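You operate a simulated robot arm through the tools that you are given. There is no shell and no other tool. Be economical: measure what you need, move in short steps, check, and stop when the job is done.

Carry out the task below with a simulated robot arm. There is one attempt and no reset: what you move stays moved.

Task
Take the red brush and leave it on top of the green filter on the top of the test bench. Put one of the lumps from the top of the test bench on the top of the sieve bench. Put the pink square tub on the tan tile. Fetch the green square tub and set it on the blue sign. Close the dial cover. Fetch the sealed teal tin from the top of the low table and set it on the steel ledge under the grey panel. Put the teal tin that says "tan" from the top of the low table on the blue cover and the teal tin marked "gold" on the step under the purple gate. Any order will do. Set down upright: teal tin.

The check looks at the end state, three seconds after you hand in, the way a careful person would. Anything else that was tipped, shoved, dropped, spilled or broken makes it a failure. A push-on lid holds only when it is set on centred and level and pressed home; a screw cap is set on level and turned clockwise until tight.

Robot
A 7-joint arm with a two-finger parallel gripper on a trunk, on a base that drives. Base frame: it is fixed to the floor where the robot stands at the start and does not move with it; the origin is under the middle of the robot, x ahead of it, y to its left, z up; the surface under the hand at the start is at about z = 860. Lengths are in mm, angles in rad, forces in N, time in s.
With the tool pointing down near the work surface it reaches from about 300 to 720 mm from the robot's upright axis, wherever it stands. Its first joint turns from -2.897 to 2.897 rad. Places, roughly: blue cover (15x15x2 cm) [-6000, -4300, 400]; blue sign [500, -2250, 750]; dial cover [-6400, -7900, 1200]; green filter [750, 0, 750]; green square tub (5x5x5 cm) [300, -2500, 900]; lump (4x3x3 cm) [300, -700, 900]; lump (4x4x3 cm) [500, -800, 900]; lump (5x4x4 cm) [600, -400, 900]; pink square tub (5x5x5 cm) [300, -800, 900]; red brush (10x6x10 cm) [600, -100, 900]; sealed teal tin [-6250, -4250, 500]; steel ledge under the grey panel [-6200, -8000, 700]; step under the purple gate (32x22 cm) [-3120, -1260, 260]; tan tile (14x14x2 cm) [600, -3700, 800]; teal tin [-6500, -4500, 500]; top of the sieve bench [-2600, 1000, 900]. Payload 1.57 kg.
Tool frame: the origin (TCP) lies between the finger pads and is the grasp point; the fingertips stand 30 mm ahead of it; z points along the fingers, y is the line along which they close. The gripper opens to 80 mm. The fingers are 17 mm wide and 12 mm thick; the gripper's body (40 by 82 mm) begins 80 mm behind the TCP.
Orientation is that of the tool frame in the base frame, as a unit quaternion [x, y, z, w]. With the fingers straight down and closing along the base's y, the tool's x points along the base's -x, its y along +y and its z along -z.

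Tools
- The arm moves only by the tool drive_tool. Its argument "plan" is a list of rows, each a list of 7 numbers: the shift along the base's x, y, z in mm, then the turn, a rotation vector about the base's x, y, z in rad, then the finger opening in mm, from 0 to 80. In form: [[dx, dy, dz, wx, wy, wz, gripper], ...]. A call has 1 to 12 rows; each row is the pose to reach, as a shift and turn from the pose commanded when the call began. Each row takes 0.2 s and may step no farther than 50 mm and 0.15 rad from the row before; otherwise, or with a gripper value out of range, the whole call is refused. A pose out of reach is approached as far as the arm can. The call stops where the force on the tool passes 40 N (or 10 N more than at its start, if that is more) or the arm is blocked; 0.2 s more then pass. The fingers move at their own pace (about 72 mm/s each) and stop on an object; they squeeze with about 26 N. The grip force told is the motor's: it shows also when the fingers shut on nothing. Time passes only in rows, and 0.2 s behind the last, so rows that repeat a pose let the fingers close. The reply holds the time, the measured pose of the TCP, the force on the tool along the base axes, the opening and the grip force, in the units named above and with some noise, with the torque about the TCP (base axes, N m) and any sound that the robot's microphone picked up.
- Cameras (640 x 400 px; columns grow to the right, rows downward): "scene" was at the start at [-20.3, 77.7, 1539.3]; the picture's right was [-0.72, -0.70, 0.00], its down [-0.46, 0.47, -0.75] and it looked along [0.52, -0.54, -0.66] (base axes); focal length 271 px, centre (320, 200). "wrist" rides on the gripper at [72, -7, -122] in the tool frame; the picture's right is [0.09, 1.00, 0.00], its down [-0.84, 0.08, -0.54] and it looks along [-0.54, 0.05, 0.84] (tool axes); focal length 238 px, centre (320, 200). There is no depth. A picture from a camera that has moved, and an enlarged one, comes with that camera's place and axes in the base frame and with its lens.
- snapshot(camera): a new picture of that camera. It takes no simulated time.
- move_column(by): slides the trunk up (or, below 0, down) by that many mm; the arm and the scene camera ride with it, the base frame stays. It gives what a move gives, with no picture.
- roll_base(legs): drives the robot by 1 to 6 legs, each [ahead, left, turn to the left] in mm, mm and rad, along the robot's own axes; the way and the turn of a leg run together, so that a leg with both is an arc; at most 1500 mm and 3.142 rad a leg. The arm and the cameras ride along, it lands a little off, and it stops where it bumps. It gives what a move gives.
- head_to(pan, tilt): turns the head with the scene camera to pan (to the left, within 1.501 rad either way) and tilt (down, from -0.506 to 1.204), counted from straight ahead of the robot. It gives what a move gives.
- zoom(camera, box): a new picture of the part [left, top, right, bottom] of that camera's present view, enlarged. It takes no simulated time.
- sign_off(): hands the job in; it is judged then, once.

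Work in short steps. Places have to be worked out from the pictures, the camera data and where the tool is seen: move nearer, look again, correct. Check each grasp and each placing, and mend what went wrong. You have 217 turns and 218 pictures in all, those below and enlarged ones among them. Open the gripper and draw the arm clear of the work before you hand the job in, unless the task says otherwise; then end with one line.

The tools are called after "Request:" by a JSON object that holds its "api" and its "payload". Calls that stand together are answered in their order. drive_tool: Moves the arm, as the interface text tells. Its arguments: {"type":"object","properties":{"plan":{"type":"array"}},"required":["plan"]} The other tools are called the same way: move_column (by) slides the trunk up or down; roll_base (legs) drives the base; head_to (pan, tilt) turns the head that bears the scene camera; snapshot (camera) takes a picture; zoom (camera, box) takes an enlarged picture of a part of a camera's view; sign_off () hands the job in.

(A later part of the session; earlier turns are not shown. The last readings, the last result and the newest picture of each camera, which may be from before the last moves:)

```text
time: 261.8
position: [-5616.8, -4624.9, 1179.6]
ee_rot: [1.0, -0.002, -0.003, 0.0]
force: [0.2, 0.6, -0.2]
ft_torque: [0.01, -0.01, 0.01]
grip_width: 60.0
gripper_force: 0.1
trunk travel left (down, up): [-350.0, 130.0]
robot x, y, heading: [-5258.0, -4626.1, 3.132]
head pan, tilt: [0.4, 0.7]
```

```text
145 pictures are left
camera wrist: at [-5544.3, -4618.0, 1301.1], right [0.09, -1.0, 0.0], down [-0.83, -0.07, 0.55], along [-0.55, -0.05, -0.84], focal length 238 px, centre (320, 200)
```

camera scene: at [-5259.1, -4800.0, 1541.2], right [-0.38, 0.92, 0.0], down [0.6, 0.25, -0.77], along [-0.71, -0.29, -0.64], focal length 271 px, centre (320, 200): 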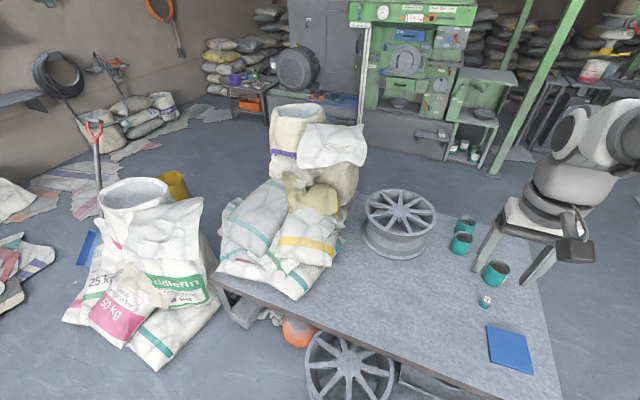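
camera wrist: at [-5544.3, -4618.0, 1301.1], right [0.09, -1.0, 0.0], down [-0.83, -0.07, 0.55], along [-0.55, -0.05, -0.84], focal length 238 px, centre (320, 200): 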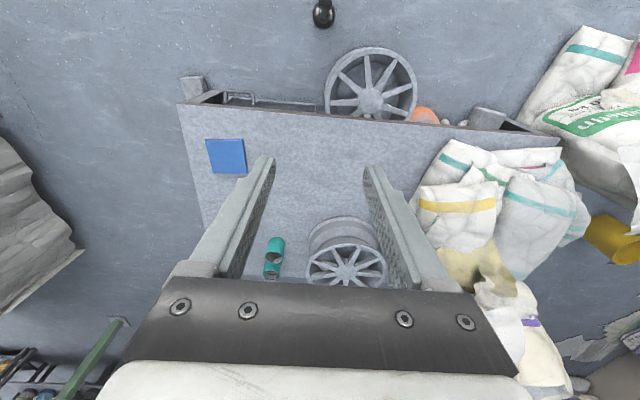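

Something blocked the base just at the end (probably the floor wheel). I zoom at the tins before moving away.

Request:
{"api": "zoom", "payload": {"camera": "scene", "box": [420, 200, 560, 390]}}

Request:
{"api": "zoom", "payload": {"camera": "scene", "box": [220, 280, 420, 400]}}

```text
2.11 times, centred on (490, 295) of scene
camera zoom: at [-5259.1, -4800.0, 1541.2], right [-0.38, 0.92, 0.0], down [0.6, 0.25, -0.77], along [-0.71, -0.29, -0.64], focal length 571 px, centre (-38, 0)
```

zoom: 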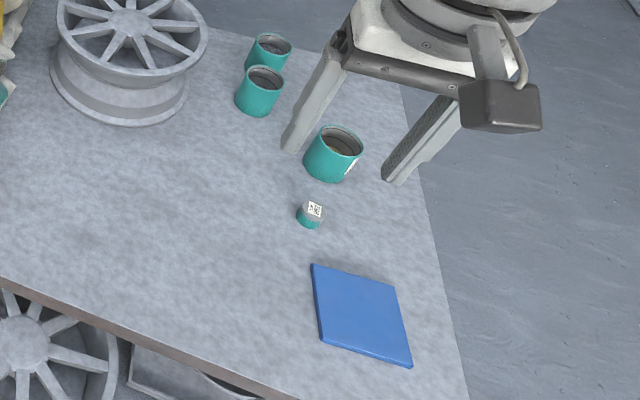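

```text
3.20 times, centred on (320, 340) of scene
camera zoom: at [-5259.1, -4800.0, 1541.2], right [-0.38, 0.92, 0.0], down [0.6, 0.25, -0.77], along [-0.71, -0.29, -0.64], focal length 868 px, centre (320, -248)
```

zoom: 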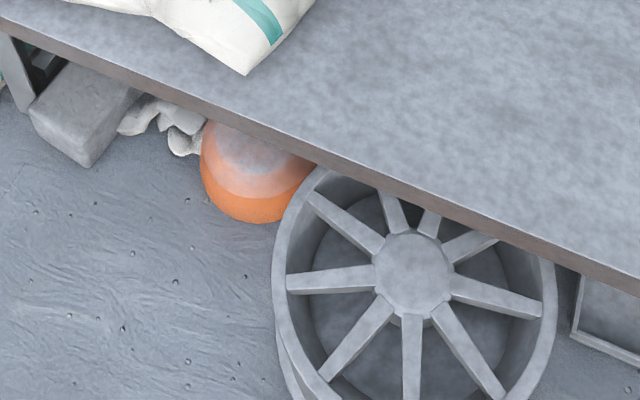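

Three wider open-looking tins at about (-6246,-4338), (-6377,-4490), (-6526,-4469), a small one near (-6080,-4390), blue cover near (-5904,-4311). I'll go round to the table's north side.

Request:
{"api": "roll_base", "payload": {"legs": [[-40, -120, 0], [-20, -700, 0]]}}

Request:
{"api": "head_to", "payload": {"pan": 0.0, "tilt": 0.6}}

Request:
{"api": "snapshot", "payload": {"camera": "scene"}}

```text
time: 268.6
position: [-5550.7, -3811.9, 1179.9]
ee_rot: [1.0, -0.005, -0.003, 0.0]
force: [0.3, 0.3, 0.0]
ft_torque: [-0.01, 0.01, -0.01]
grip_width: 59.8
gripper_force: 0.1
trunk travel left (down, up): [-350.0, 130.0]
robot x, y, heading: [-5196.2, -3815.3, 3.126]
head pan, tilt: [0.4, 0.7]
```

```text
time: 269.4
position: [-5550.6, -3812.8, 1180.3]
ee_rot: [1.0, -0.005, -0.004, 0.0]
force: [1.0, -0.6, 0.0]
ft_torque: [0.01, 0.02, 0.01]
grip_width: 60.3
gripper_force: 0.1
trunk travel left (down, up): [-350.0, 130.0]
robot x, y, heading: [-5195.2, -3818.0, 3.135]
head pan, tilt: [0.0, 0.6]
```

```text
142 pictures are left
camera scene: at [-5202.2, -3956.8, 1549.8], right [0.01, 1.0, 0.0], down [0.57, -0.01, -0.82], along [-0.82, 0.01, -0.57], focal length 271 px, centre (320, 200)
```

scene: 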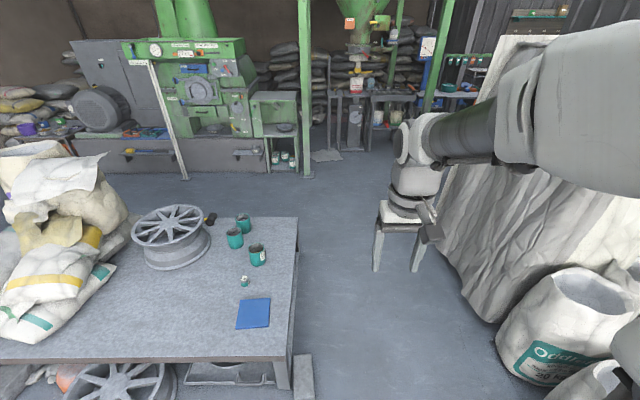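

North side is free. Zoom to read the tins.

Request:
{"api": "zoom", "payload": {"camera": "scene", "box": [190, 195, 310, 335]}}

```text
2.86 times, centred on (250, 265) of scene
camera zoom: at [-5202.2, -3956.8, 1549.8], right [0.01, 1.0, 0.0], down [0.57, -0.01, -0.82], along [-0.82, 0.01, -0.57], focal length 775 px, centre (520, 14)
```

zoom: 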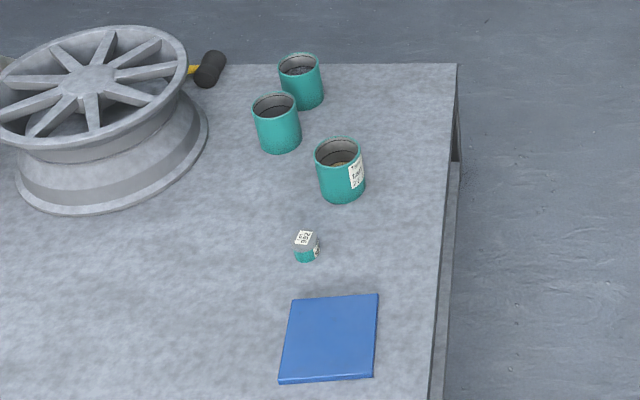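

The small one has a grey lid: the sealed tin. Drive along the north side and turn to face the table (south).

Request:
{"api": "roll_base", "payload": {"legs": [[0, -100, 0], [1060, 0, 0], [0, 0, 1.57]]}}

Request:
{"api": "head_to", "payload": {"pan": 0.1, "tilt": 0.9}}

Request:
{"api": "snapshot", "payload": {"camera": "scene"}}

Request:
{"api": "snapshot", "payload": {"camera": "wrist"}}

```text
time: 273.7
position: [-5899.1, -3701.5, 1179.7]
ee_rot: [1.0, -0.006, -0.003, -0.001]
force: [0.3, -0.7, -0.4]
ft_torque: [0.06, 0.02, 0.01]
grip_width: 60.0
gripper_force: 0.0
trunk travel left (down, up): [-350.0, 130.0]
robot x, y, heading: [-5545.9, -3704.5, 3.13]
head pan, tilt: [0.0, 0.6]
stopped in leg 2: the robot was blocked; the commanded pose is now the measured one
```

```text
time: 274.5
position: [-5899.4, -3700.5, 1178.9]
ee_rot: [1.0, -0.004, -0.004, 0.0]
force: [-0.1, -0.3, -0.2]
ft_torque: [0.04, -0.01, 0.0]
grip_width: 60.1
gripper_force: 0.0
trunk travel left (down, up): [-350.0, 130.0]
robot x, y, heading: [-5544.6, -3697.6, 3.126]
head pan, tilt: [0.099, 0.901]
```

```text
140 pictures are left
camera scene: at [-5539.2, -3852.7, 1525.1], right [-0.09, 1.0, 0.0], down [0.78, 0.07, -0.62], along [-0.62, -0.05, -0.78], focal length 271 px, centre (320, 200)
```

scene: 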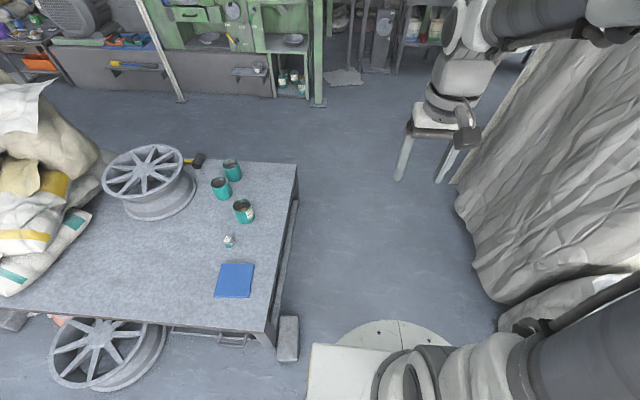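

```text
139 pictures are left
camera wrist: at [-5826.6, -3694.9, 1300.9], right [0.08, -1.0, 0.0], down [-0.83, -0.07, 0.55], along [-0.55, -0.04, -0.84], focal length 238 px, centre (320, 200)
```

wrist: 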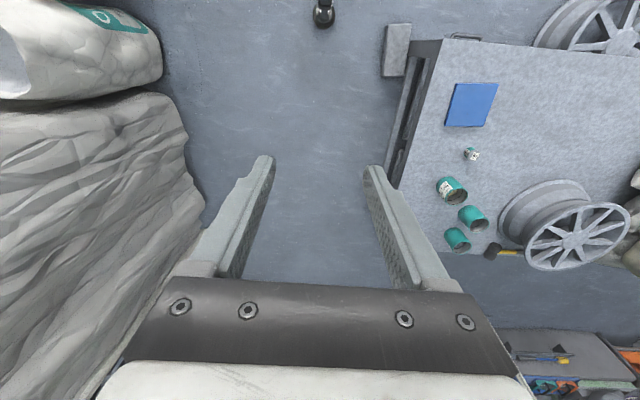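

The block at the table's leg stopped the base. Shift right (north) first, then go ahead and turn.

Request:
{"api": "roll_base", "payload": {"legs": [[-40, -20, 0], [0, -90, 0], [740, 0, 0], [0, 0, 1.57]]}}

Request:
{"api": "snapshot", "payload": {"camera": "scene"}}

Request:
{"api": "snapshot", "payload": {"camera": "wrist"}}

```text
time: 286.3
position: [-6246.7, -3936.0, 1180.0]
ee_rot: [0.719, 0.695, -0.003, 0.003]
force: [0.5, 0.4, -0.4]
ft_torque: [-0.03, 0.0, -0.03]
grip_width: 59.8
gripper_force: 0.0
trunk travel left (down, up): [-350.0, 130.0]
robot x, y, heading: [-6233.5, -3580.7, -1.605]
head pan, tilt: [0.099, 0.901]
```

```text
138 pictures are left
camera scene: at [-6086.1, -3581.3, 1525.0], right [-1.0, -0.06, 0.0], down [-0.05, 0.78, -0.62], along [0.04, -0.62, -0.78], focal length 271 px, centre (320, 200)
```

scene: 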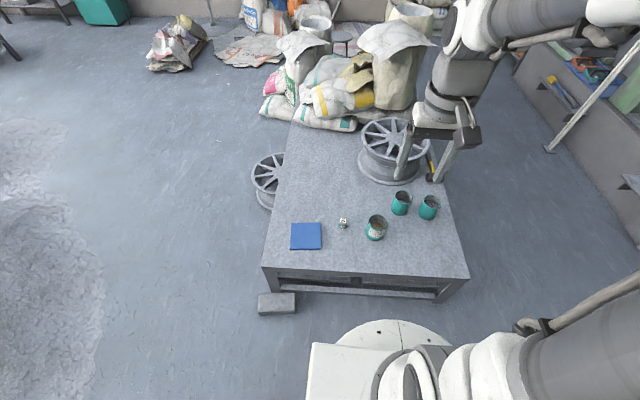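

```text
137 pictures are left
camera wrist: at [-6248.7, -3863.0, 1300.9], right [1.0, 0.06, 0.0], down [0.05, -0.84, 0.55], along [0.03, -0.55, -0.84], focal length 238 px, centre (320, 200)
```

wrist: 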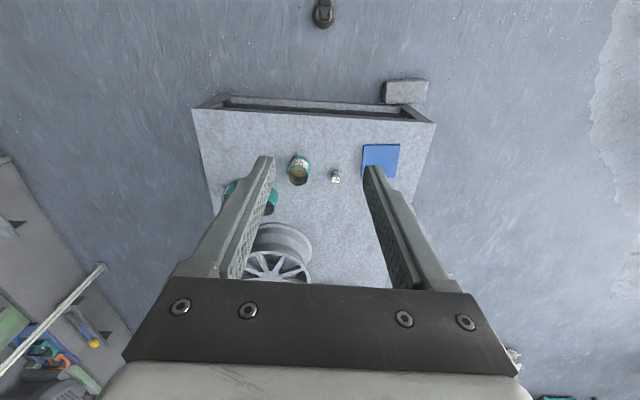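

Facing the table. Lower the trunk and approach a little, then look at the tins.

Request:
{"api": "move_column", "payload": {"by": -250}}

Request:
{"api": "roll_base", "payload": {"legs": [[130, 0, 0]]}}

Request:
{"api": "zoom", "payload": {"camera": "scene", "box": [270, 130, 470, 290]}}

Request:
{"api": "snapshot", "payload": {"camera": "wrist"}}

```text
time: 288.9
position: [-6245.7, -3936.2, 929.8]
ee_rot: [0.719, 0.695, -0.002, 0.003]
force: [-0.3, -0.9, 0.2]
ft_torque: [0.0, 0.0, -0.01]
grip_width: 59.9
gripper_force: 0.0
trunk travel left (down, up): [-100.0, 380.0]
robot x, y, heading: [-6236.1, -3578.8, -1.604]
head pan, tilt: [0.099, 0.901]
```

```text
time: 290.4
position: [-6251.6, -4067.1, 930.4]
ee_rot: [0.72, 0.694, -0.002, 0.002]
force: [0.1, 0.1, -0.1]
ft_torque: [0.0, 0.02, -0.03]
grip_width: 59.9
gripper_force: 0.1
trunk travel left (down, up): [-100.0, 380.0]
robot x, y, heading: [-6236.3, -3707.6, -1.609]
head pan, tilt: [0.099, 0.901]
```

```text
2.50 times, centred on (370, 210) of scene
camera zoom: at [-6090.9, -3713.0, 1275.0], right [-1.0, -0.06, 0.0], down [-0.05, 0.78, -0.62], along [0.04, -0.62, -0.78], focal length 678 px, centre (195, 175)
```

zoom: 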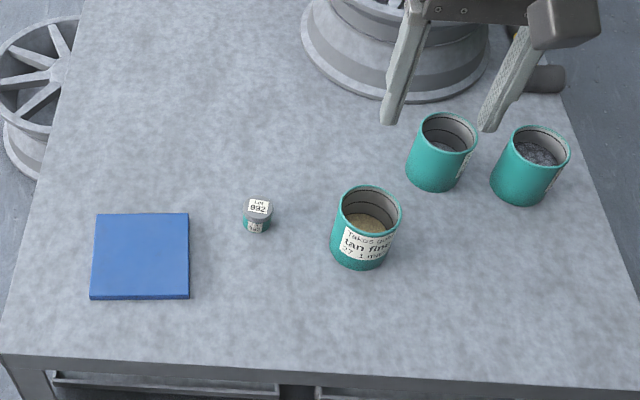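

```text
135 pictures are left
camera wrist: at [-6254.1, -3994.4, 1050.9], right [1.0, 0.06, 0.0], down [0.05, -0.84, 0.55], along [0.03, -0.55, -0.84], focal length 238 px, centre (320, 200)
```

wrist: 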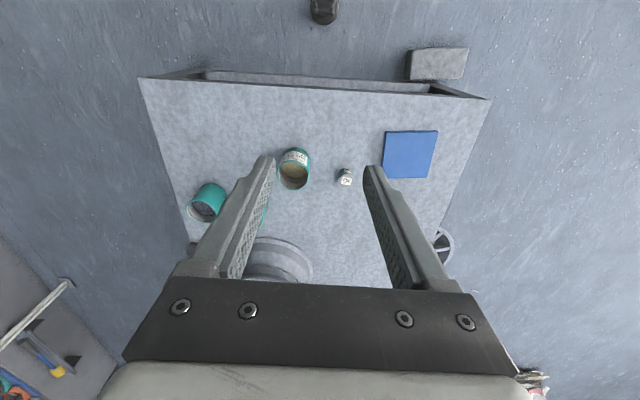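

The nearest tin says "tan fin…". Zoom further on the labels.

Request:
{"api": "zoom", "payload": {"camera": "scene", "box": [360, 170, 460, 240]}}

Request:
{"api": "zoom", "payload": {"camera": "wrist", "box": [170, 130, 370, 240]}}

```text
5.71 times, centred on (410, 205) of scene
camera zoom: at [-6090.9, -3713.0, 1275.0], right [-1.0, -0.06, 0.0], down [-0.05, 0.78, -0.62], along [0.04, -0.62, -0.78], focal length 1550 px, centre (-194, 171)
```

zoom: 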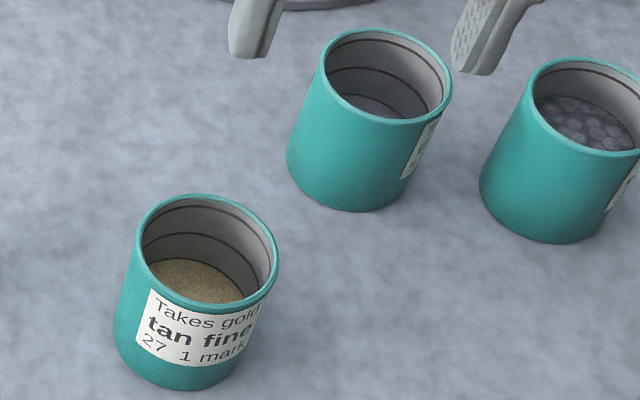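

```text
3.20 times, centred on (270, 185) of wrist
camera zoom: at [-6254.1, -3994.4, 1050.9], right [1.0, 0.06, 0.0], down [0.05, -0.84, 0.55], along [0.03, -0.55, -0.84], focal length 763 px, centre (480, 248)
```

zoom: 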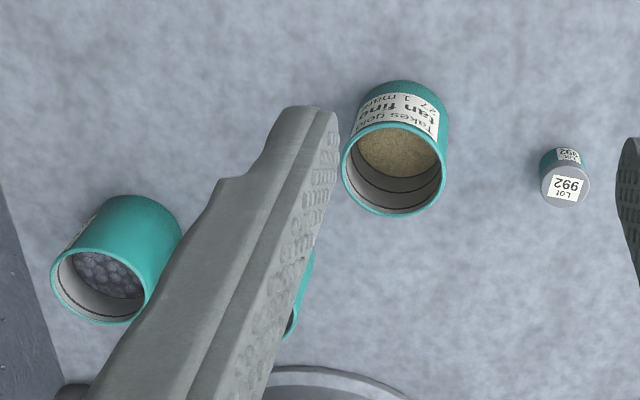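

The near tin: "Takes gold / tan fine…". The other two labels face west; shift the robot west to read them.

Request:
{"api": "roll_base", "payload": {"legs": [[0, -420, 0]]}}

Request:
{"api": "snapshot", "payload": {"camera": "scene"}}

```text
time: 294.1
position: [-6671.3, -4051.7, 928.9]
ee_rot: [0.72, 0.694, -0.002, 0.002]
force: [0.5, 0.2, 0.3]
ft_torque: [0.02, 0.01, 0.03]
grip_width: 59.9
gripper_force: 0.0
trunk travel left (down, up): [-100.0, 380.0]
robot x, y, heading: [-6659.3, -3696.2, -1.609]
head pan, tilt: [0.099, 0.901]
```

```text
132 pictures are left
camera scene: at [-6510.7, -3697.3, 1275.0], right [-1.0, -0.06, 0.0], down [-0.05, 0.78, -0.62], along [0.04, -0.62, -0.78], focal length 271 px, centre (320, 200)
```

scene: 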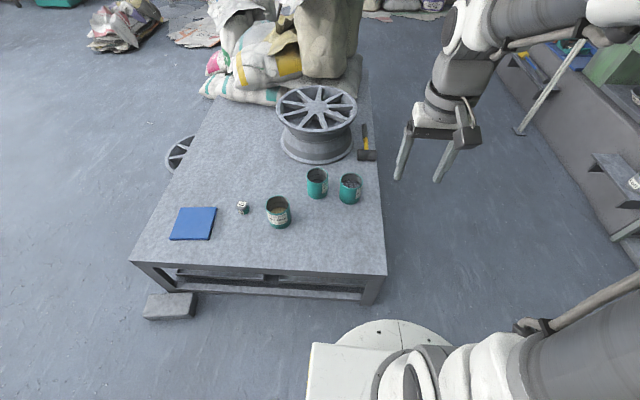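

Now zoom on the tins.

Request:
{"api": "zoom", "payload": {"camera": "scene", "box": [260, 160, 370, 235]}}

```text
5.33 times, centred on (315, 198) of scene
camera zoom: at [-6510.7, -3697.3, 1275.0], right [-1.0, -0.06, 0.0], down [-0.05, 0.78, -0.62], along [0.04, -0.62, -0.78], focal length 1447 px, centre (347, 213)
```

zoom: 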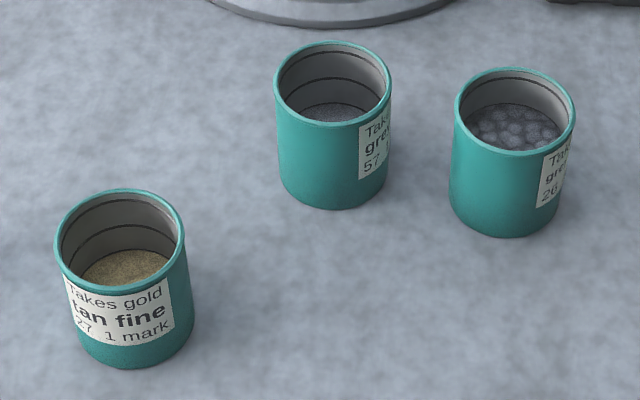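

Labels start "Takes …" with a colour; I need the other two. Bring the wrist camera round to their west side.

Request:
{"api": "drive_tool", "payload": {"plan": [[0, -28, -18, 0, 0, 0.143, 60], [0, -56, -36, 0, 0, 0.286, 60], [0, -84, -54, 0, 0, 0.429, 60], [0, -112, -72, 0, 0, 0.571, 60], [0, -140, -90, 0, 0, 0.714, 60], [0, -168, -108, 0, 0, 0.857, 60], [0, -196, -126, 0, 0, 1.0, 60], [0, -224, -144, 0, 0, 1.143, 60], [0, -252, -162, 0, 0, 1.286, 60], [0, -280, -180, 0, 0, 1.43, 60], [0, -310, -200, 0, 0, 1.57, 60], [0, -310, -230, 0, 0, 1.57, 60]]}}

Request:
{"api": "snapshot", "payload": {"camera": "wrist"}}

```text
time: 296.6
position: [-6670.6, -4362.3, 699.4]
ee_rot: [0.017, 1.0, -0.001, 0.004]
force: [0.7, -0.3, -0.4]
ft_torque: [-0.01, -0.02, 0.0]
grip_width: 60.0
gripper_force: 0.1
trunk travel left (down, up): [-100.0, 380.0]
robot x, y, heading: [-6661.6, -3693.4, -1.607]
head pan, tilt: [0.099, 0.901]
```

```text
130 pictures are left
camera wrist: at [-6742.8, -4364.9, 820.9], right [-0.06, 1.0, 0.0], down [0.84, 0.05, 0.55], along [0.55, 0.03, -0.84], focal length 238 px, centre (320, 200)
```

wrist: 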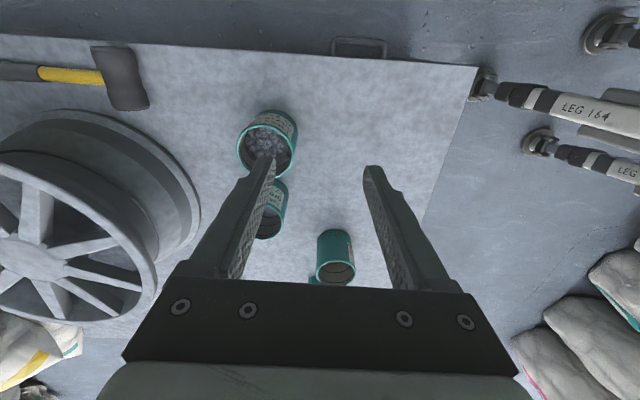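

Request:
{"api": "zoom", "payload": {"camera": "wrist", "box": [220, 95, 320, 160]}}

Request:
{"api": "zoom", "payload": {"camera": "wrist", "box": [250, 170, 310, 240]}}

```text
6.15 times, centred on (270, 128) of wrist
camera zoom: at [-6742.8, -4364.9, 820.9], right [-0.06, 1.0, 0.0], down [0.84, 0.05, 0.55], along [0.55, 0.03, -0.84], focal length 1467 px, centre (628, 646)
```

zoom: 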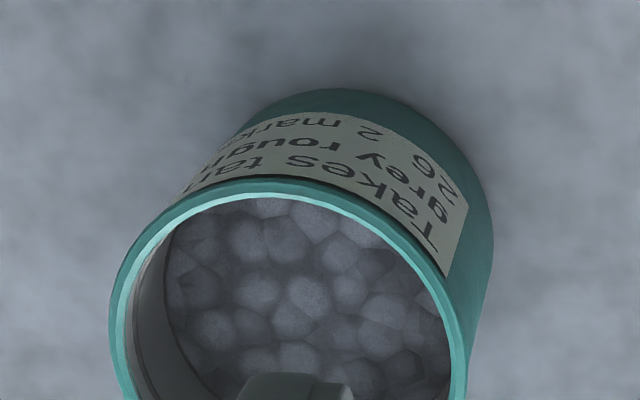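

```text
5.71 times, centred on (280, 205) of wrist
camera zoom: at [-6742.8, -4364.9, 820.9], right [-0.06, 1.0, 0.0], down [0.84, 0.05, 0.55], along [0.55, 0.03, -0.84], focal length 1362 px, centre (549, 171)
```

zoom: 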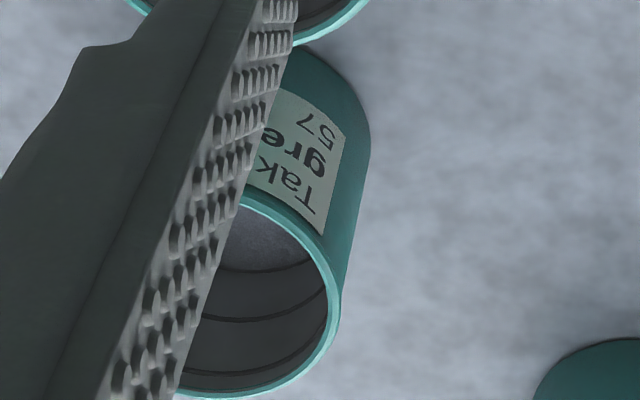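

Western tin: "Takes tan / grey rough". Close the fingers to uncover the third label.

Request:
{"api": "drive_tool", "payload": {"plan": [[0, 20, 0, 0, 0, 0, 0], [0, 20, 0, 0, 0, 0, 0], [0, 20, 0, 0, 0, 0, 0], [0, 20, 0, 0, 0, 0, 0]]}}

Request:
{"api": "zoom", "payload": {"camera": "wrist", "box": [220, 150, 320, 250]}}

```text
time: 297.6
position: [-6670.8, -4340.8, 698.1]
ee_rot: [0.018, 1.0, -0.001, 0.003]
force: [0.0, -0.9, 0.1]
ft_torque: [0.01, 0.01, -0.01]
grip_width: 0.0
gripper_force: 21.3
trunk travel left (down, up): [-100.0, 380.0]
robot x, y, heading: [-6661.3, -3693.7, -1.608]
head pan, tilt: [0.099, 0.901]
```

```text
4.00 times, centred on (270, 200) of wrist
camera zoom: at [-6742.5, -4345.4, 820.7], right [-0.06, 1.0, 0.0], down [0.84, 0.05, 0.55], along [0.55, 0.03, -0.84], focal length 953 px, centre (520, 200)
```

zoom: 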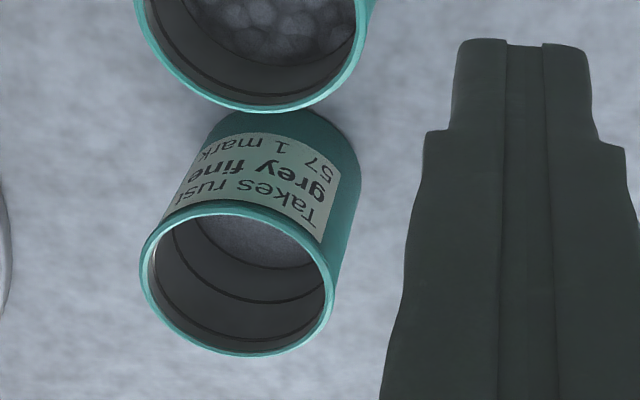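

Third says "Takes rust". So "gold" = the near tin ("Takes gold") and "tan" = the western tin ("Takes tan"). Tins are ~90 mm across with rim at z≈460, so I'll grip one wall. Approach and position over the western tin's north wall.

Request:
{"api": "roll_base", "payload": {"legs": [[85, 0, 0]]}}

Request:
{"api": "drive_tool", "payload": {"plan": [[0, 15, -20, 0, 0, 0, 40], [0, 15, -40, 0, 0, 0, 40], [-10, 15, -60, 0, 0, 0, 40], [-10, 15, -60, 0, 0, 0, 40]]}}

Request:
{"api": "snapshot", "payload": {"camera": "wrist"}}

Request:
{"api": "snapshot", "payload": {"camera": "scene"}}

```text
time: 298.9
position: [-6672.2, -4411.1, 698.9]
ee_rot: [0.018, 1.0, -0.001, 0.003]
force: [-0.2, -0.7, 1.0]
ft_torque: [-0.02, -0.05, 0.0]
grip_width: 0.1
gripper_force: 21.0
trunk travel left (down, up): [-100.0, 380.0]
robot x, y, heading: [-6662.8, -3764.4, -1.606]
head pan, tilt: [0.099, 0.901]
stopped in leg 1: the robot was blocked; the commanded pose is now the measured one
```

```text
time: 299.9
position: [-6683.3, -4393.9, 637.4]
ee_rot: [0.019, 1.0, 0.0, 0.003]
force: [-0.1, -0.3, -0.3]
ft_torque: [-0.04, 0.01, -0.01]
grip_width: 40.1
gripper_force: 0.1
trunk travel left (down, up): [-100.0, 380.0]
robot x, y, heading: [-6661.4, -3763.9, -1.605]
head pan, tilt: [0.099, 0.901]
```

```text
126 pictures are left
camera wrist: at [-6755.3, -4398.4, 758.6], right [-0.06, 1.0, 0.0], down [0.84, 0.05, 0.55], along [0.55, 0.03, -0.84], focal length 238 px, centre (320, 200)
```

wrist: 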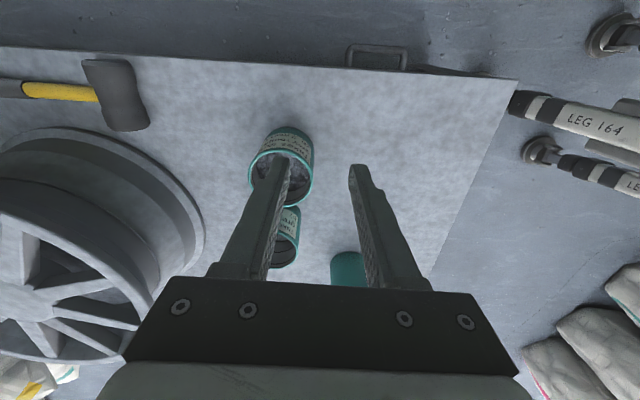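

```text
125 pictures are left
camera scene: at [-6513.6, -3767.0, 1275.0], right [-1.0, -0.06, 0.0], down [-0.05, 0.78, -0.62], along [0.04, -0.62, -0.78], focal length 271 px, centre (320, 200)
```

scene: 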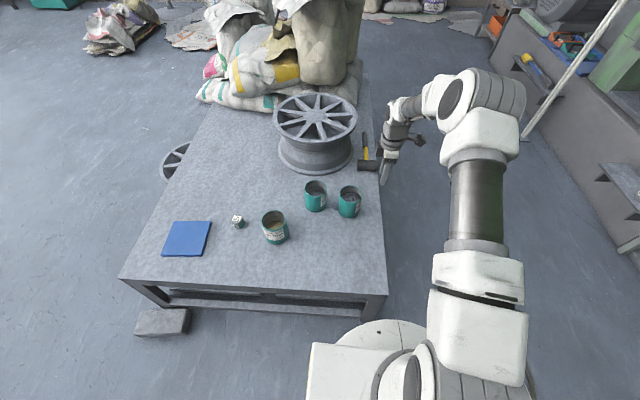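

Rim centre of the "tan" tin ≈ (-6596, -4446). Move over its north wall and go down to z≈500 for a check.

Request:
{"api": "drive_tool", "payload": {"plan": [[30, -3, 0, 0, 0, 0, 44], [60, -6, -20, 0, 0, 0, 44], [87, -8, -40, 0, 0, 0, 44], [87, -8, -85, 0, 0, 0, 44], [87, -8, -125, 0, 0, 0, 44], [87, -8, -125, 0, 0, 0, 44]]}}

Request:
{"api": "snapshot", "payload": {"camera": "wrist"}}

Request:
{"api": "zoom", "payload": {"camera": "scene", "box": [270, 120, 430, 230]}}

```text
time: 301.3
position: [-6594.8, -4402.5, 513.8]
ee_rot: [0.018, 1.0, 0.0, 0.004]
force: [-0.5, 0.4, 0.8]
ft_torque: [0.0, -0.01, 0.02]
grip_width: 43.9
gripper_force: 0.1
trunk travel left (down, up): [-100.0, 380.0]
robot x, y, heading: [-6661.9, -3765.7, -1.603]
head pan, tilt: [0.099, 0.901]
```

```text
124 pictures are left
camera wrist: at [-6667.9, -4407.5, 634.0], right [-0.06, 1.0, 0.0], down [0.84, 0.05, 0.55], along [0.55, 0.03, -0.84], focal length 238 px, centre (320, 200)
```

wrist: 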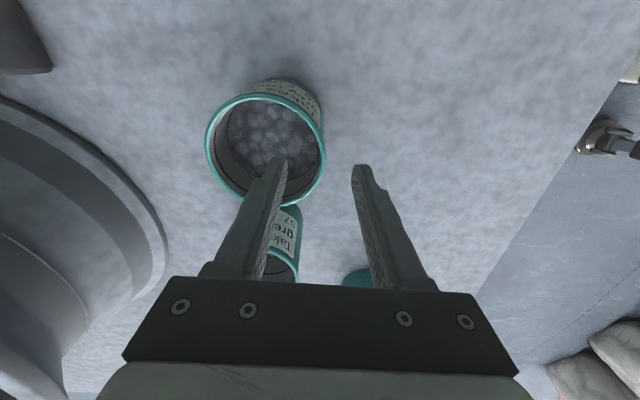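

```text
3.64 times, centred on (350, 175) of scene
camera zoom: at [-6513.6, -3767.0, 1275.0], right [-1.0, -0.06, 0.0], down [-0.05, 0.78, -0.62], along [0.04, -0.62, -0.78], focal length 986 px, centre (211, 291)
```

zoom: 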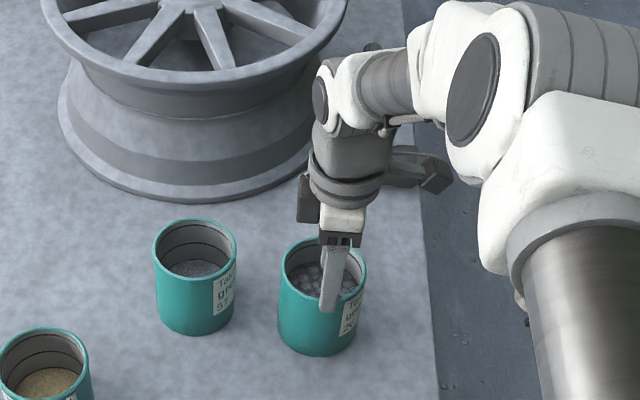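

Geometry confirmed (rim z≈462). Descend to overlap the wall ~28 mm and close.

Request:
{"api": "drive_tool", "payload": {"plan": [[-4, 1, -25, 0, 0, 0, 44], [-4, 1, -50, 0, 0, 0, 44], [-4, 1, -50, 0, 0, 0, 44], [-4, 1, -50, 0, 0, 0, 20], [-4, 1, -50, 0, 0, 0, 0], [-4, 1, -50, 0, 0, 0, 0], [-4, 1, -50, 0, 0, 0, 0]]}}

Request:
{"api": "snapshot", "payload": {"camera": "wrist"}}

```text
time: 302.9
position: [-6599.7, -4402.0, 463.0]
ee_rot: [0.018, 1.0, 0.001, 0.003]
force: [-1.1, 0.0, 0.0]
ft_torque: [-0.09, -0.06, -0.06]
grip_width: 3.2
gripper_force: 24.4
trunk travel left (down, up): [-100.0, 380.0]
robot x, y, heading: [-6660.2, -3763.3, -1.61]
head pan, tilt: [0.099, 0.901]
```

```text
122 pictures are left
camera wrist: at [-6672.0, -4406.4, 584.4], right [-0.06, 1.0, 0.0], down [0.84, 0.05, 0.55], along [0.55, 0.03, -0.84], focal length 238 px, centre (320, 200)
```

wrist: 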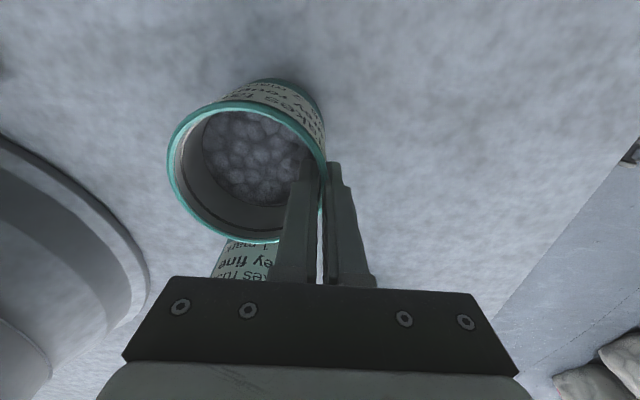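

Wall gripped (3.2 mm). Lift slowly and check for tilt.

Request:
{"api": "drive_tool", "payload": {"plan": [[0, 0, 5, 0, 0, 0, 0], [0, 0, 15, 0, 0, 0, 0], [0, 0, 30, 0, 0, 0, 0], [0, 0, 30, 0, 0, 0, 0]]}}

Request:
{"api": "snapshot", "payload": {"camera": "wrist"}}

Request:
{"api": "zoom", "payload": {"camera": "scene", "box": [270, 120, 430, 230]}}

```text
time: 303.9
position: [-6599.2, -4401.8, 492.6]
ee_rot: [0.019, 1.0, 0.001, 0.004]
force: [0.1, 0.2, -4.4]
ft_torque: [0.18, 0.0, -0.01]
grip_width: 3.4
gripper_force: 24.5
trunk travel left (down, up): [-100.0, 380.0]
robot x, y, heading: [-6662.8, -3762.0, -1.607]
head pan, tilt: [0.099, 0.901]
```

```text
121 pictures are left
camera wrist: at [-6671.9, -4406.3, 613.5], right [-0.06, 1.0, 0.0], down [0.84, 0.05, 0.55], along [0.55, 0.03, -0.84], focal length 238 px, centre (320, 200)
```

wrist: 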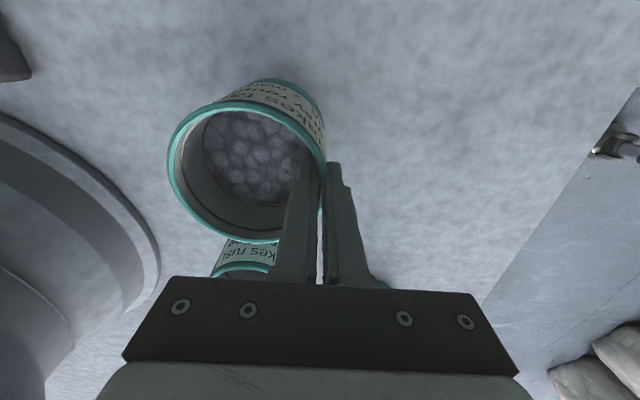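

```text
3.64 times, centred on (350, 175) of scene
camera zoom: at [-6513.5, -3767.3, 1275.0], right [-1.0, -0.06, 0.0], down [-0.05, 0.78, -0.62], along [0.04, -0.62, -0.78], focal length 986 px, centre (211, 291)
```

zoom: 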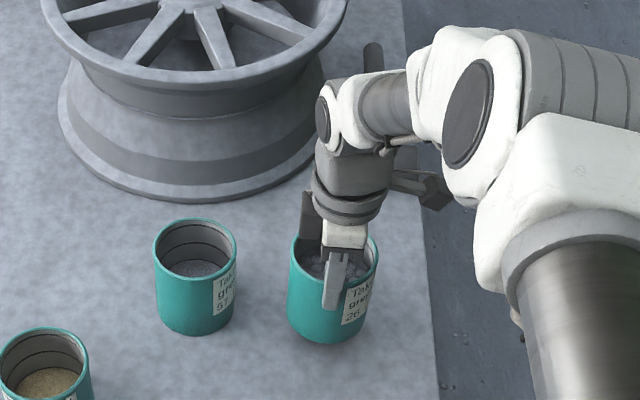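

Tin held level (~0.45 kg). Raise well above everything, back off slightly, and slide east toward the blue cover (-5972, -4260).

Request:
{"api": "drive_tool", "payload": {"plan": [[0, 0, 30, 0, 0, 0, 0], [0, 0, 65, 0, 0, 0, 0], [0, 0, 100, 0, 0, 0, 0], [0, 15, 140, 0, 0, 0, 0], [0, 30, 180, 0, 0, 0, 0], [0, 50, 220, 0, 0, 0, 0], [0, 70, 250, 0, 0, 0, 0], [0, 70, 250, 0, 0, 0, 0]]}}

Request:
{"api": "roll_base", "payload": {"legs": [[-50, 0, 0], [0, 600, 0.03]]}}

Request:
{"api": "snapshot", "payload": {"camera": "wrist"}}

Request:
{"api": "snapshot", "payload": {"camera": "scene"}}

```text
time: 305.7
position: [-6597.6, -4335.1, 742.7]
ee_rot: [0.018, 1.0, 0.001, 0.003]
force: [-0.9, -0.1, -4.2]
ft_torque: [0.12, 0.01, -0.01]
grip_width: 2.9
gripper_force: 23.9
trunk travel left (down, up): [-100.0, 380.0]
robot x, y, heading: [-6659.2, -3765.2, -1.606]
head pan, tilt: [0.099, 0.901]
```

```text
time: 310.7
position: [-6042.9, -4290.6, 741.0]
ee_rot: [0.006, 1.0, 0.002, 0.002]
force: [-0.2, 0.5, -3.1]
ft_torque: [0.14, 0.04, -0.01]
grip_width: 3.1
gripper_force: 24.0
trunk travel left (down, up): [-100.0, 380.0]
robot x, y, heading: [-6121.1, -3721.1, -1.581]
head pan, tilt: [0.099, 0.901]
stopped in leg 2: the robot was blocked; the commanded pose is now the measured one
```

```text
119 pictures are left
camera wrist: at [-6114.3, -4296.9, 862.9], right [-0.08, 1.0, 0.0], down [0.83, 0.07, 0.55], along [0.54, 0.05, -0.84], focal length 238 px, centre (320, 200)
```

wrist: 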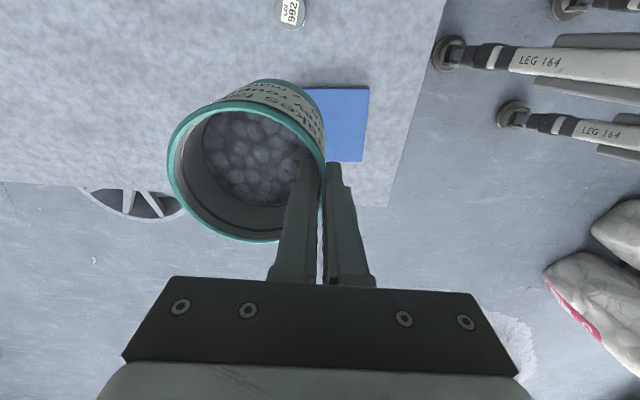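

```text
118 pictures are left
camera scene: at [-5972.7, -3721.0, 1275.0], right [-1.0, -0.09, 0.0], down [-0.07, 0.78, -0.62], along [0.06, -0.62, -0.78], focal length 271 px, centre (320, 200)
```

scene: 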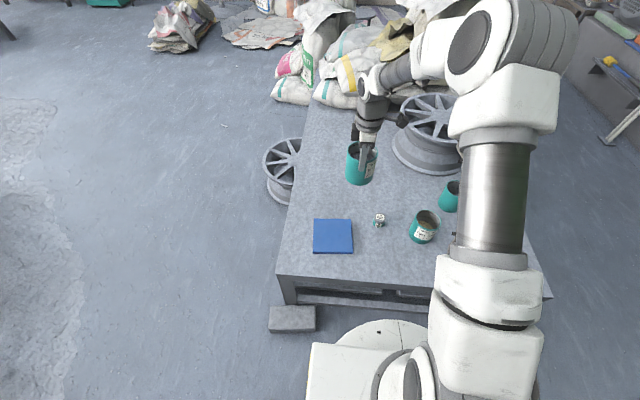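

Cover centre ≈ (-5974, -4263). Move the tin above it and lower to just above.

Request:
{"api": "roll_base", "payload": {"legs": [[0, -20, 0]]}}

Request:
{"api": "drive_tool", "payload": {"plan": [[30, 24, 0, 0, 0, 0, 0], [60, 48, 0, 0, 0, 0, 0], [88, 71, 0, 0, 0, 0, 0], [88, 71, -40, 0, 0, 0, 0], [88, 71, -85, 0, 0, 0, 0], [88, 71, -130, 0, 0, 0, 0], [88, 71, -175, 0, 0, 0, 0], [88, 71, -205, 0, 0, 0, 0], [88, 71, -205, 0, 0, 0, 0]]}}

Request:
{"api": "snapshot", "payload": {"camera": "wrist"}}

Request:
{"api": "zoom", "payload": {"camera": "scene", "box": [270, 150, 430, 270]}}

```text
time: 311.5
position: [-6062.2, -4291.0, 741.3]
ee_rot: [0.004, 1.0, 0.001, 0.003]
force: [-0.3, 0.7, -3.5]
ft_torque: [0.14, -0.02, 0.01]
grip_width: 3.1
gripper_force: 23.8
trunk travel left (down, up): [-100.0, 380.0]
robot x, y, heading: [-6143.2, -3723.7, -1.584]
head pan, tilt: [0.099, 0.901]
```

```text
time: 313.5
position: [-5973.5, -4220.2, 535.2]
ee_rot: [0.004, 1.0, 0.002, 0.003]
force: [-0.5, -0.8, -4.2]
ft_torque: [0.13, 0.04, -0.05]
grip_width: 3.1
gripper_force: 24.5
trunk travel left (down, up): [-100.0, 380.0]
robot x, y, heading: [-6142.1, -3720.2, -1.581]
head pan, tilt: [0.099, 0.901]
```

```text
117 pictures are left
camera wrist: at [-6045.8, -4225.1, 658.0], right [-0.08, 1.0, 0.0], down [0.83, 0.07, 0.55], along [0.55, 0.05, -0.84], focal length 238 px, centre (320, 200)
```

wrist: 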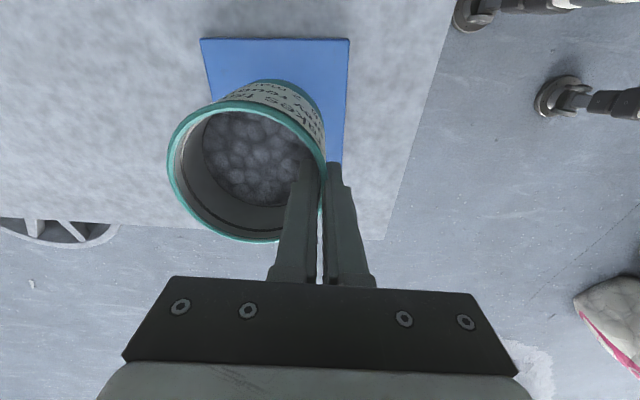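

```text
3.33 times, centred on (350, 210) of scene
camera zoom: at [-5992.3, -3720.7, 1275.0], right [-1.0, -0.09, 0.0], down [-0.07, 0.78, -0.62], along [0.06, -0.62, -0.78], focal length 904 px, centre (220, 167)
```

zoom: 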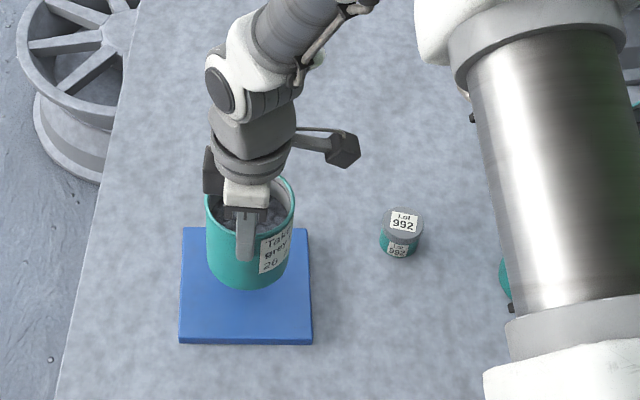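

Aligned within 5 mm. Lower to contact.

Request:
{"api": "drive_tool", "payload": {"plan": [[0, -5, -20, 0, 0, 0, 0], [0, -5, -38, 0, 0, 0, 0], [0, -5, -43, 0, 0, 0, 0], [0, -5, -46, 0, 0, 0, 0], [0, -5, -49, 0, 0, 0, 0], [0, -5, -52, 0, 0, 0, 0]]}}

```text
time: 314.9
position: [-5973.3, -4224.6, 486.0]
ee_rot: [0.004, 1.0, 0.0, 0.003]
force: [0.4, 0.1, -3.8]
ft_torque: [0.17, -0.05, 0.01]
grip_width: 2.9
gripper_force: 24.4
trunk travel left (down, up): [-100.0, 380.0]
robot x, y, heading: [-6144.9, -3722.2, -1.579]
head pan, tilt: [0.099, 0.901]
```

No contact yet; continue in 2 mm steps.

Request:
{"api": "drive_tool", "payload": {"plan": [[0, 0, -2, 0, 0, 0, 0], [0, 0, -4, 0, 0, 0, 0], [0, 0, -6, 0, 0, 0, 0]]}}

```text
time: 315.7
position: [-5972.9, -4223.6, 479.9]
ee_rot: [0.004, 1.0, 0.001, 0.003]
force: [-0.2, 1.1, -3.7]
ft_torque: [0.14, -0.01, -0.01]
grip_width: 2.9
gripper_force: 24.1
trunk travel left (down, up): [-100.0, 380.0]
robot x, y, heading: [-6139.9, -3722.8, -1.577]
head pan, tilt: [0.099, 0.901]
```

Request:
{"api": "drive_tool", "payload": {"plan": [[0, 0, -2, 0, 0, 0, 0], [0, 0, -4, 0, 0, 0, 0], [0, 0, -6, 0, 0, 0, 0]]}}

Request:
{"api": "zoom", "payload": {"camera": "scene", "box": [270, 150, 430, 270]}}

```text
time: 316.5
position: [-5972.5, -4226.5, 478.2]
ee_rot: [0.005, 1.0, -0.001, 0.003]
force: [-3.8, 6.4, 37.3]
ft_torque: [0.15, 0.24, -0.09]
grip_width: 3.2
gripper_force: 23.9
trunk travel left (down, up): [-100.0, 380.0]
robot x, y, heading: [-6140.9, -3720.3, -1.581]
head pan, tilt: [0.099, 0.901]
```

```text
3.33 times, centred on (350, 210) of scene
camera zoom: at [-5993.1, -3718.4, 1275.6], right [-1.0, -0.09, 0.0], down [-0.07, 0.78, -0.62], along [0.06, -0.62, -0.78], focal length 904 px, centre (220, 167)
```

zoom: 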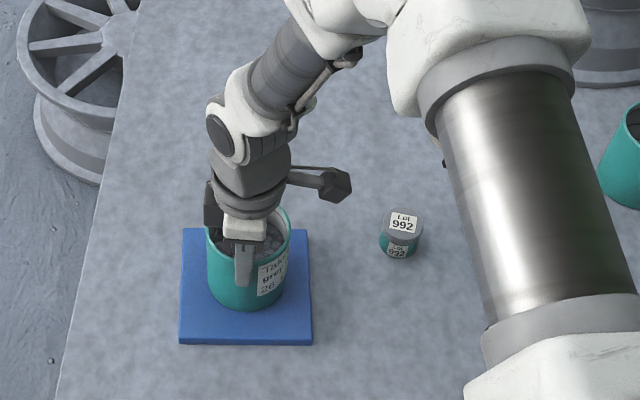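

Contact. Relax upward, open and rise straight.

Request:
{"api": "drive_tool", "payload": {"plan": [[0, 0, 4, 0, 0, 0, 3], [0, 0, 4, 0, 0, 0, 20], [0, 0, 4, 0, 0, 0, 40], [0, 0, 4, 0, 0, 0, 40], [0, 0, 40, 0, 0, 0, 40], [0, 0, 85, 0, 0, 0, 40], [0, 0, 130, 0, 0, 0, 40], [0, 0, 175, 0, 0, 0, 40]]}}

Request:
{"api": "snapshot", "payload": {"camera": "wrist"}}

Request:
{"api": "zoom", "payload": {"camera": "scene", "box": [270, 150, 430, 270]}}

```text
time: 318.3
position: [-5975.2, -4223.6, 646.3]
ee_rot: [0.005, 1.0, 0.002, 0.003]
force: [-0.6, 0.2, 0.1]
ft_torque: [-0.01, 0.04, 0.0]
grip_width: 39.8
gripper_force: 0.1
trunk travel left (down, up): [-100.0, 380.0]
robot x, y, heading: [-6140.4, -3719.4, -1.583]
head pan, tilt: [0.099, 0.901]
```

```text
114 pictures are left
camera wrist: at [-6047.2, -4230.7, 767.9], right [-0.08, 1.0, 0.0], down [0.83, 0.07, 0.55], along [0.54, 0.05, -0.84], focal length 238 px, centre (320, 200)
```

wrist: 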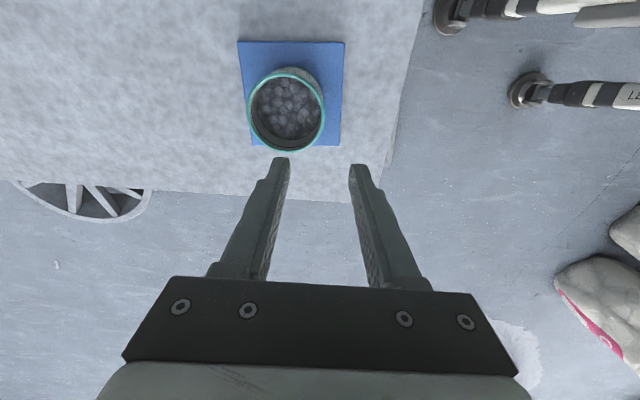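

```text
3.33 times, centred on (350, 210) of scene
camera zoom: at [-5992.3, -3720.7, 1274.9], right [-1.0, -0.09, 0.0], down [-0.07, 0.78, -0.62], along [0.06, -0.62, -0.78], focal length 904 px, centre (220, 167)
```

zoom: 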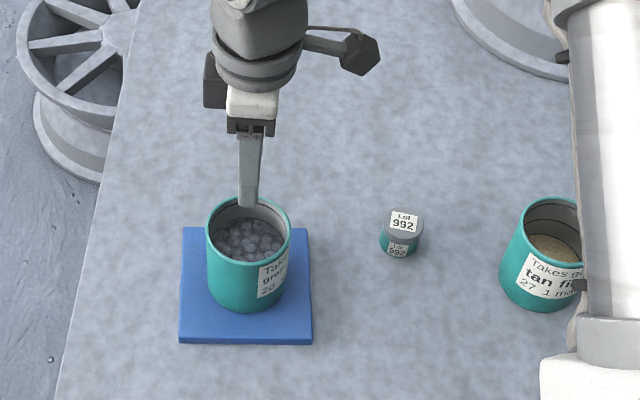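

"Tan" tin stands on the blue cover. Now move over the sealed tin (~(-6150, -4354)).

Request:
{"api": "drive_tool", "payload": {"plan": [[-35, -26, 0, 0, 0, 0, 70], [-70, -52, 0, 0, 0, 0, 70], [-105, -78, 0, 0, 0, 0, 70], [-140, -104, 0, 0, 0, 0, 70], [-174, -129, 0, 0, 0, 0, 70], [-174, -129, -40, 0, 0, 0, 70], [-174, -129, -80, 0, 0, 0, 70], [-174, -129, -110, 0, 0, 0, 70], [-174, -129, -110, 0, 0, 0, 70]]}}

Request:
{"api": "snapshot", "payload": {"camera": "wrist"}}

```text
time: 320.3
position: [-6147.5, -4354.8, 539.6]
ee_rot: [0.004, 1.0, 0.001, 0.002]
force: [-0.1, 0.3, 0.5]
ft_torque: [0.0, 0.01, -0.02]
grip_width: 70.0
gripper_force: 0.0
trunk travel left (down, up): [-100.0, 380.0]
robot x, y, heading: [-6137.4, -3722.3, -1.581]
head pan, tilt: [0.099, 0.901]
```

```text
112 pictures are left
camera wrist: at [-6219.6, -4359.9, 661.2], right [-0.08, 1.0, 0.0], down [0.83, 0.07, 0.55], along [0.54, 0.05, -0.84], focal length 238 px, centre (320, 200)
```

wrist: 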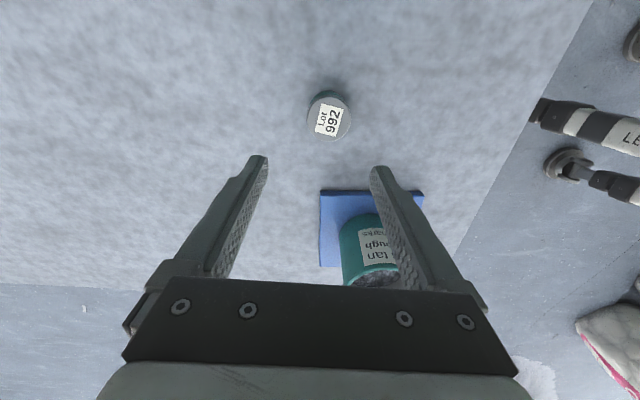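

Sealed tin centre (-6156, -4345). Descend and grasp.

Request:
{"api": "drive_tool", "payload": {"plan": [[-8, 10, -45, 0, 0, 0, 70], [-8, 10, -90, 0, 0, 0, 70], [-8, 10, -130, 0, 0, 0, 70], [-8, 10, -142, 0, 0, 0, 70], [-8, 10, -142, 0, 0, 0, 50], [-8, 10, -142, 0, 0, 0, 20], [-8, 10, -142, 0, 0, 0, 20], [-8, 10, -142, 0, 0, 0, 20], [-8, 10, -110, 0, 0, 0, 20], [-8, 10, -70, 0, 0, 0, 20]]}}

Request:
{"api": "snapshot", "payload": {"camera": "wrist"}}

Request:
{"api": "zoom", "payload": {"camera": "scene", "box": [290, 140, 450, 260]}}

```text
time: 322.5
position: [-6155.1, -4343.7, 469.7]
ee_rot: [0.004, 1.0, 0.002, 0.003]
force: [-0.5, -0.2, -1.8]
ft_torque: [0.02, -0.02, 0.03]
grip_width: 46.4
gripper_force: 25.6
trunk travel left (down, up): [-100.0, 380.0]
robot x, y, heading: [-6142.8, -3725.2, -1.58]
head pan, tilt: [0.099, 0.901]
```

```text
111 pictures are left
camera wrist: at [-6226.2, -4349.8, 590.4], right [-0.08, 1.0, 0.0], down [0.83, 0.07, 0.55], along [0.55, 0.05, -0.84], focal length 238 px, centre (320, 200)
```

wrist: 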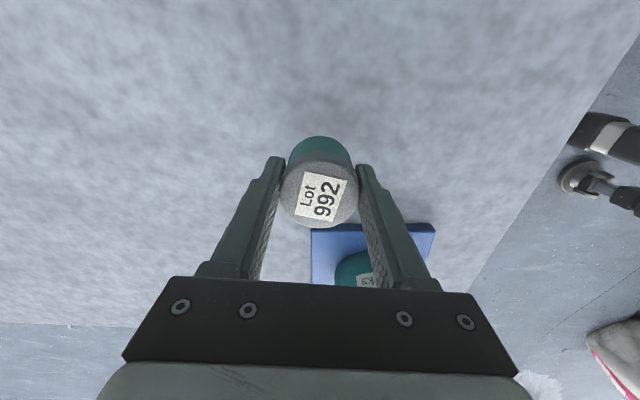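

```text
3.33 times, centred on (370, 200) of scene
camera zoom: at [-5992.4, -3720.8, 1274.9], right [-1.0, -0.09, 0.0], down [-0.07, 0.78, -0.62], along [0.06, -0.62, -0.78], focal length 904 px, centre (153, 200)
```

zoom: 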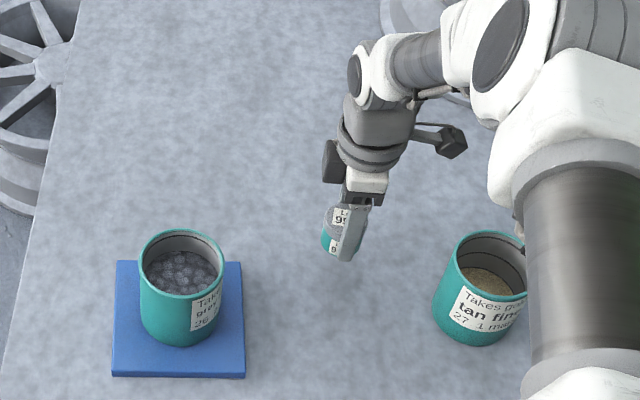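

Sealed tin held (46 mm). Raise it, retract, and back out of the table's north side.

Request:
{"api": "drive_tool", "payload": {"plan": [[0, 0, 40, 0, 0, 0, 20], [0, 0, 85, 0, 0, 0, 20], [0, 20, 130, 0, 0, 0, 20], [0, 45, 170, 0, 0, 0, 20], [0, 75, 205, 0, 0, 0, 20], [0, 110, 240, 0, 0, 0, 20], [0, 145, 270, 0, 0, 0, 20], [0, 180, 300, 0, 0, 0, 20], [0, 215, 330, 0, 0, 0, 20]]}}

Request:
{"api": "roll_base", "payload": {"legs": [[-150, 0, 0], [0, 930, 0]]}}

Request:
{"api": "head_to", "payload": {"pan": 0.1, "tilt": 0.5}}

Request:
{"api": "snapshot", "payload": {"camera": "scene"}}

```text
time: 324.5
position: [-6157.8, -4126.8, 798.1]
ee_rot: [0.004, 1.0, 0.002, 0.003]
force: [-0.1, -0.7, -0.7]
ft_torque: [0.04, -0.01, -0.02]
grip_width: 46.6
gripper_force: 26.3
trunk travel left (down, up): [-100.0, 380.0]
robot x, y, heading: [-6141.6, -3723.8, -1.58]
head pan, tilt: [0.099, 0.901]
```

```text
time: 333.1
position: [-5227.6, -3991.8, 798.8]
ee_rot: [0.009, 1.0, 0.001, 0.003]
force: [0.6, 0.1, -1.5]
ft_torque: [-0.02, 0.0, 0.05]
grip_width: 46.4
gripper_force: 25.6
trunk travel left (down, up): [-100.0, 380.0]
robot x, y, heading: [-5208.6, -3587.2, -1.589]
head pan, tilt: [0.099, 0.901]
```

```text
time: 333.9
position: [-5227.2, -3991.6, 798.1]
ee_rot: [0.011, 1.0, 0.001, 0.003]
force: [0.1, -0.7, -0.8]
ft_torque: [0.0, -0.01, 0.01]
grip_width: 46.8
gripper_force: 25.7
trunk travel left (down, up): [-100.0, 380.0]
robot x, y, heading: [-5207.8, -3586.2, -1.596]
head pan, tilt: [0.099, 0.499]
```

```text
109 pictures are left
camera scene: at [-5057.4, -3602.9, 1308.8], right [-1.0, -0.08, 0.0], down [-0.04, 0.48, -0.88], along [0.07, -0.87, -0.48], focal length 271 px, centre (320, 200)
```

scene: 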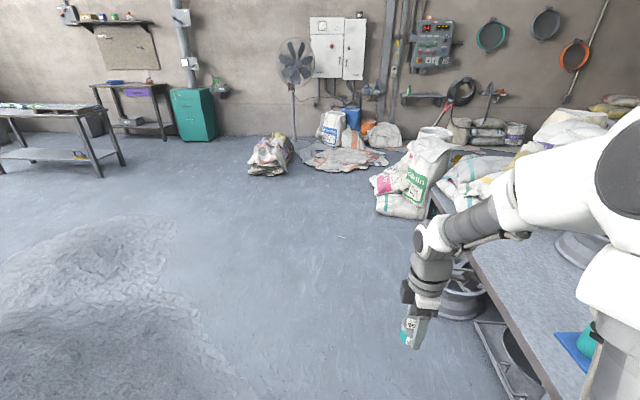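

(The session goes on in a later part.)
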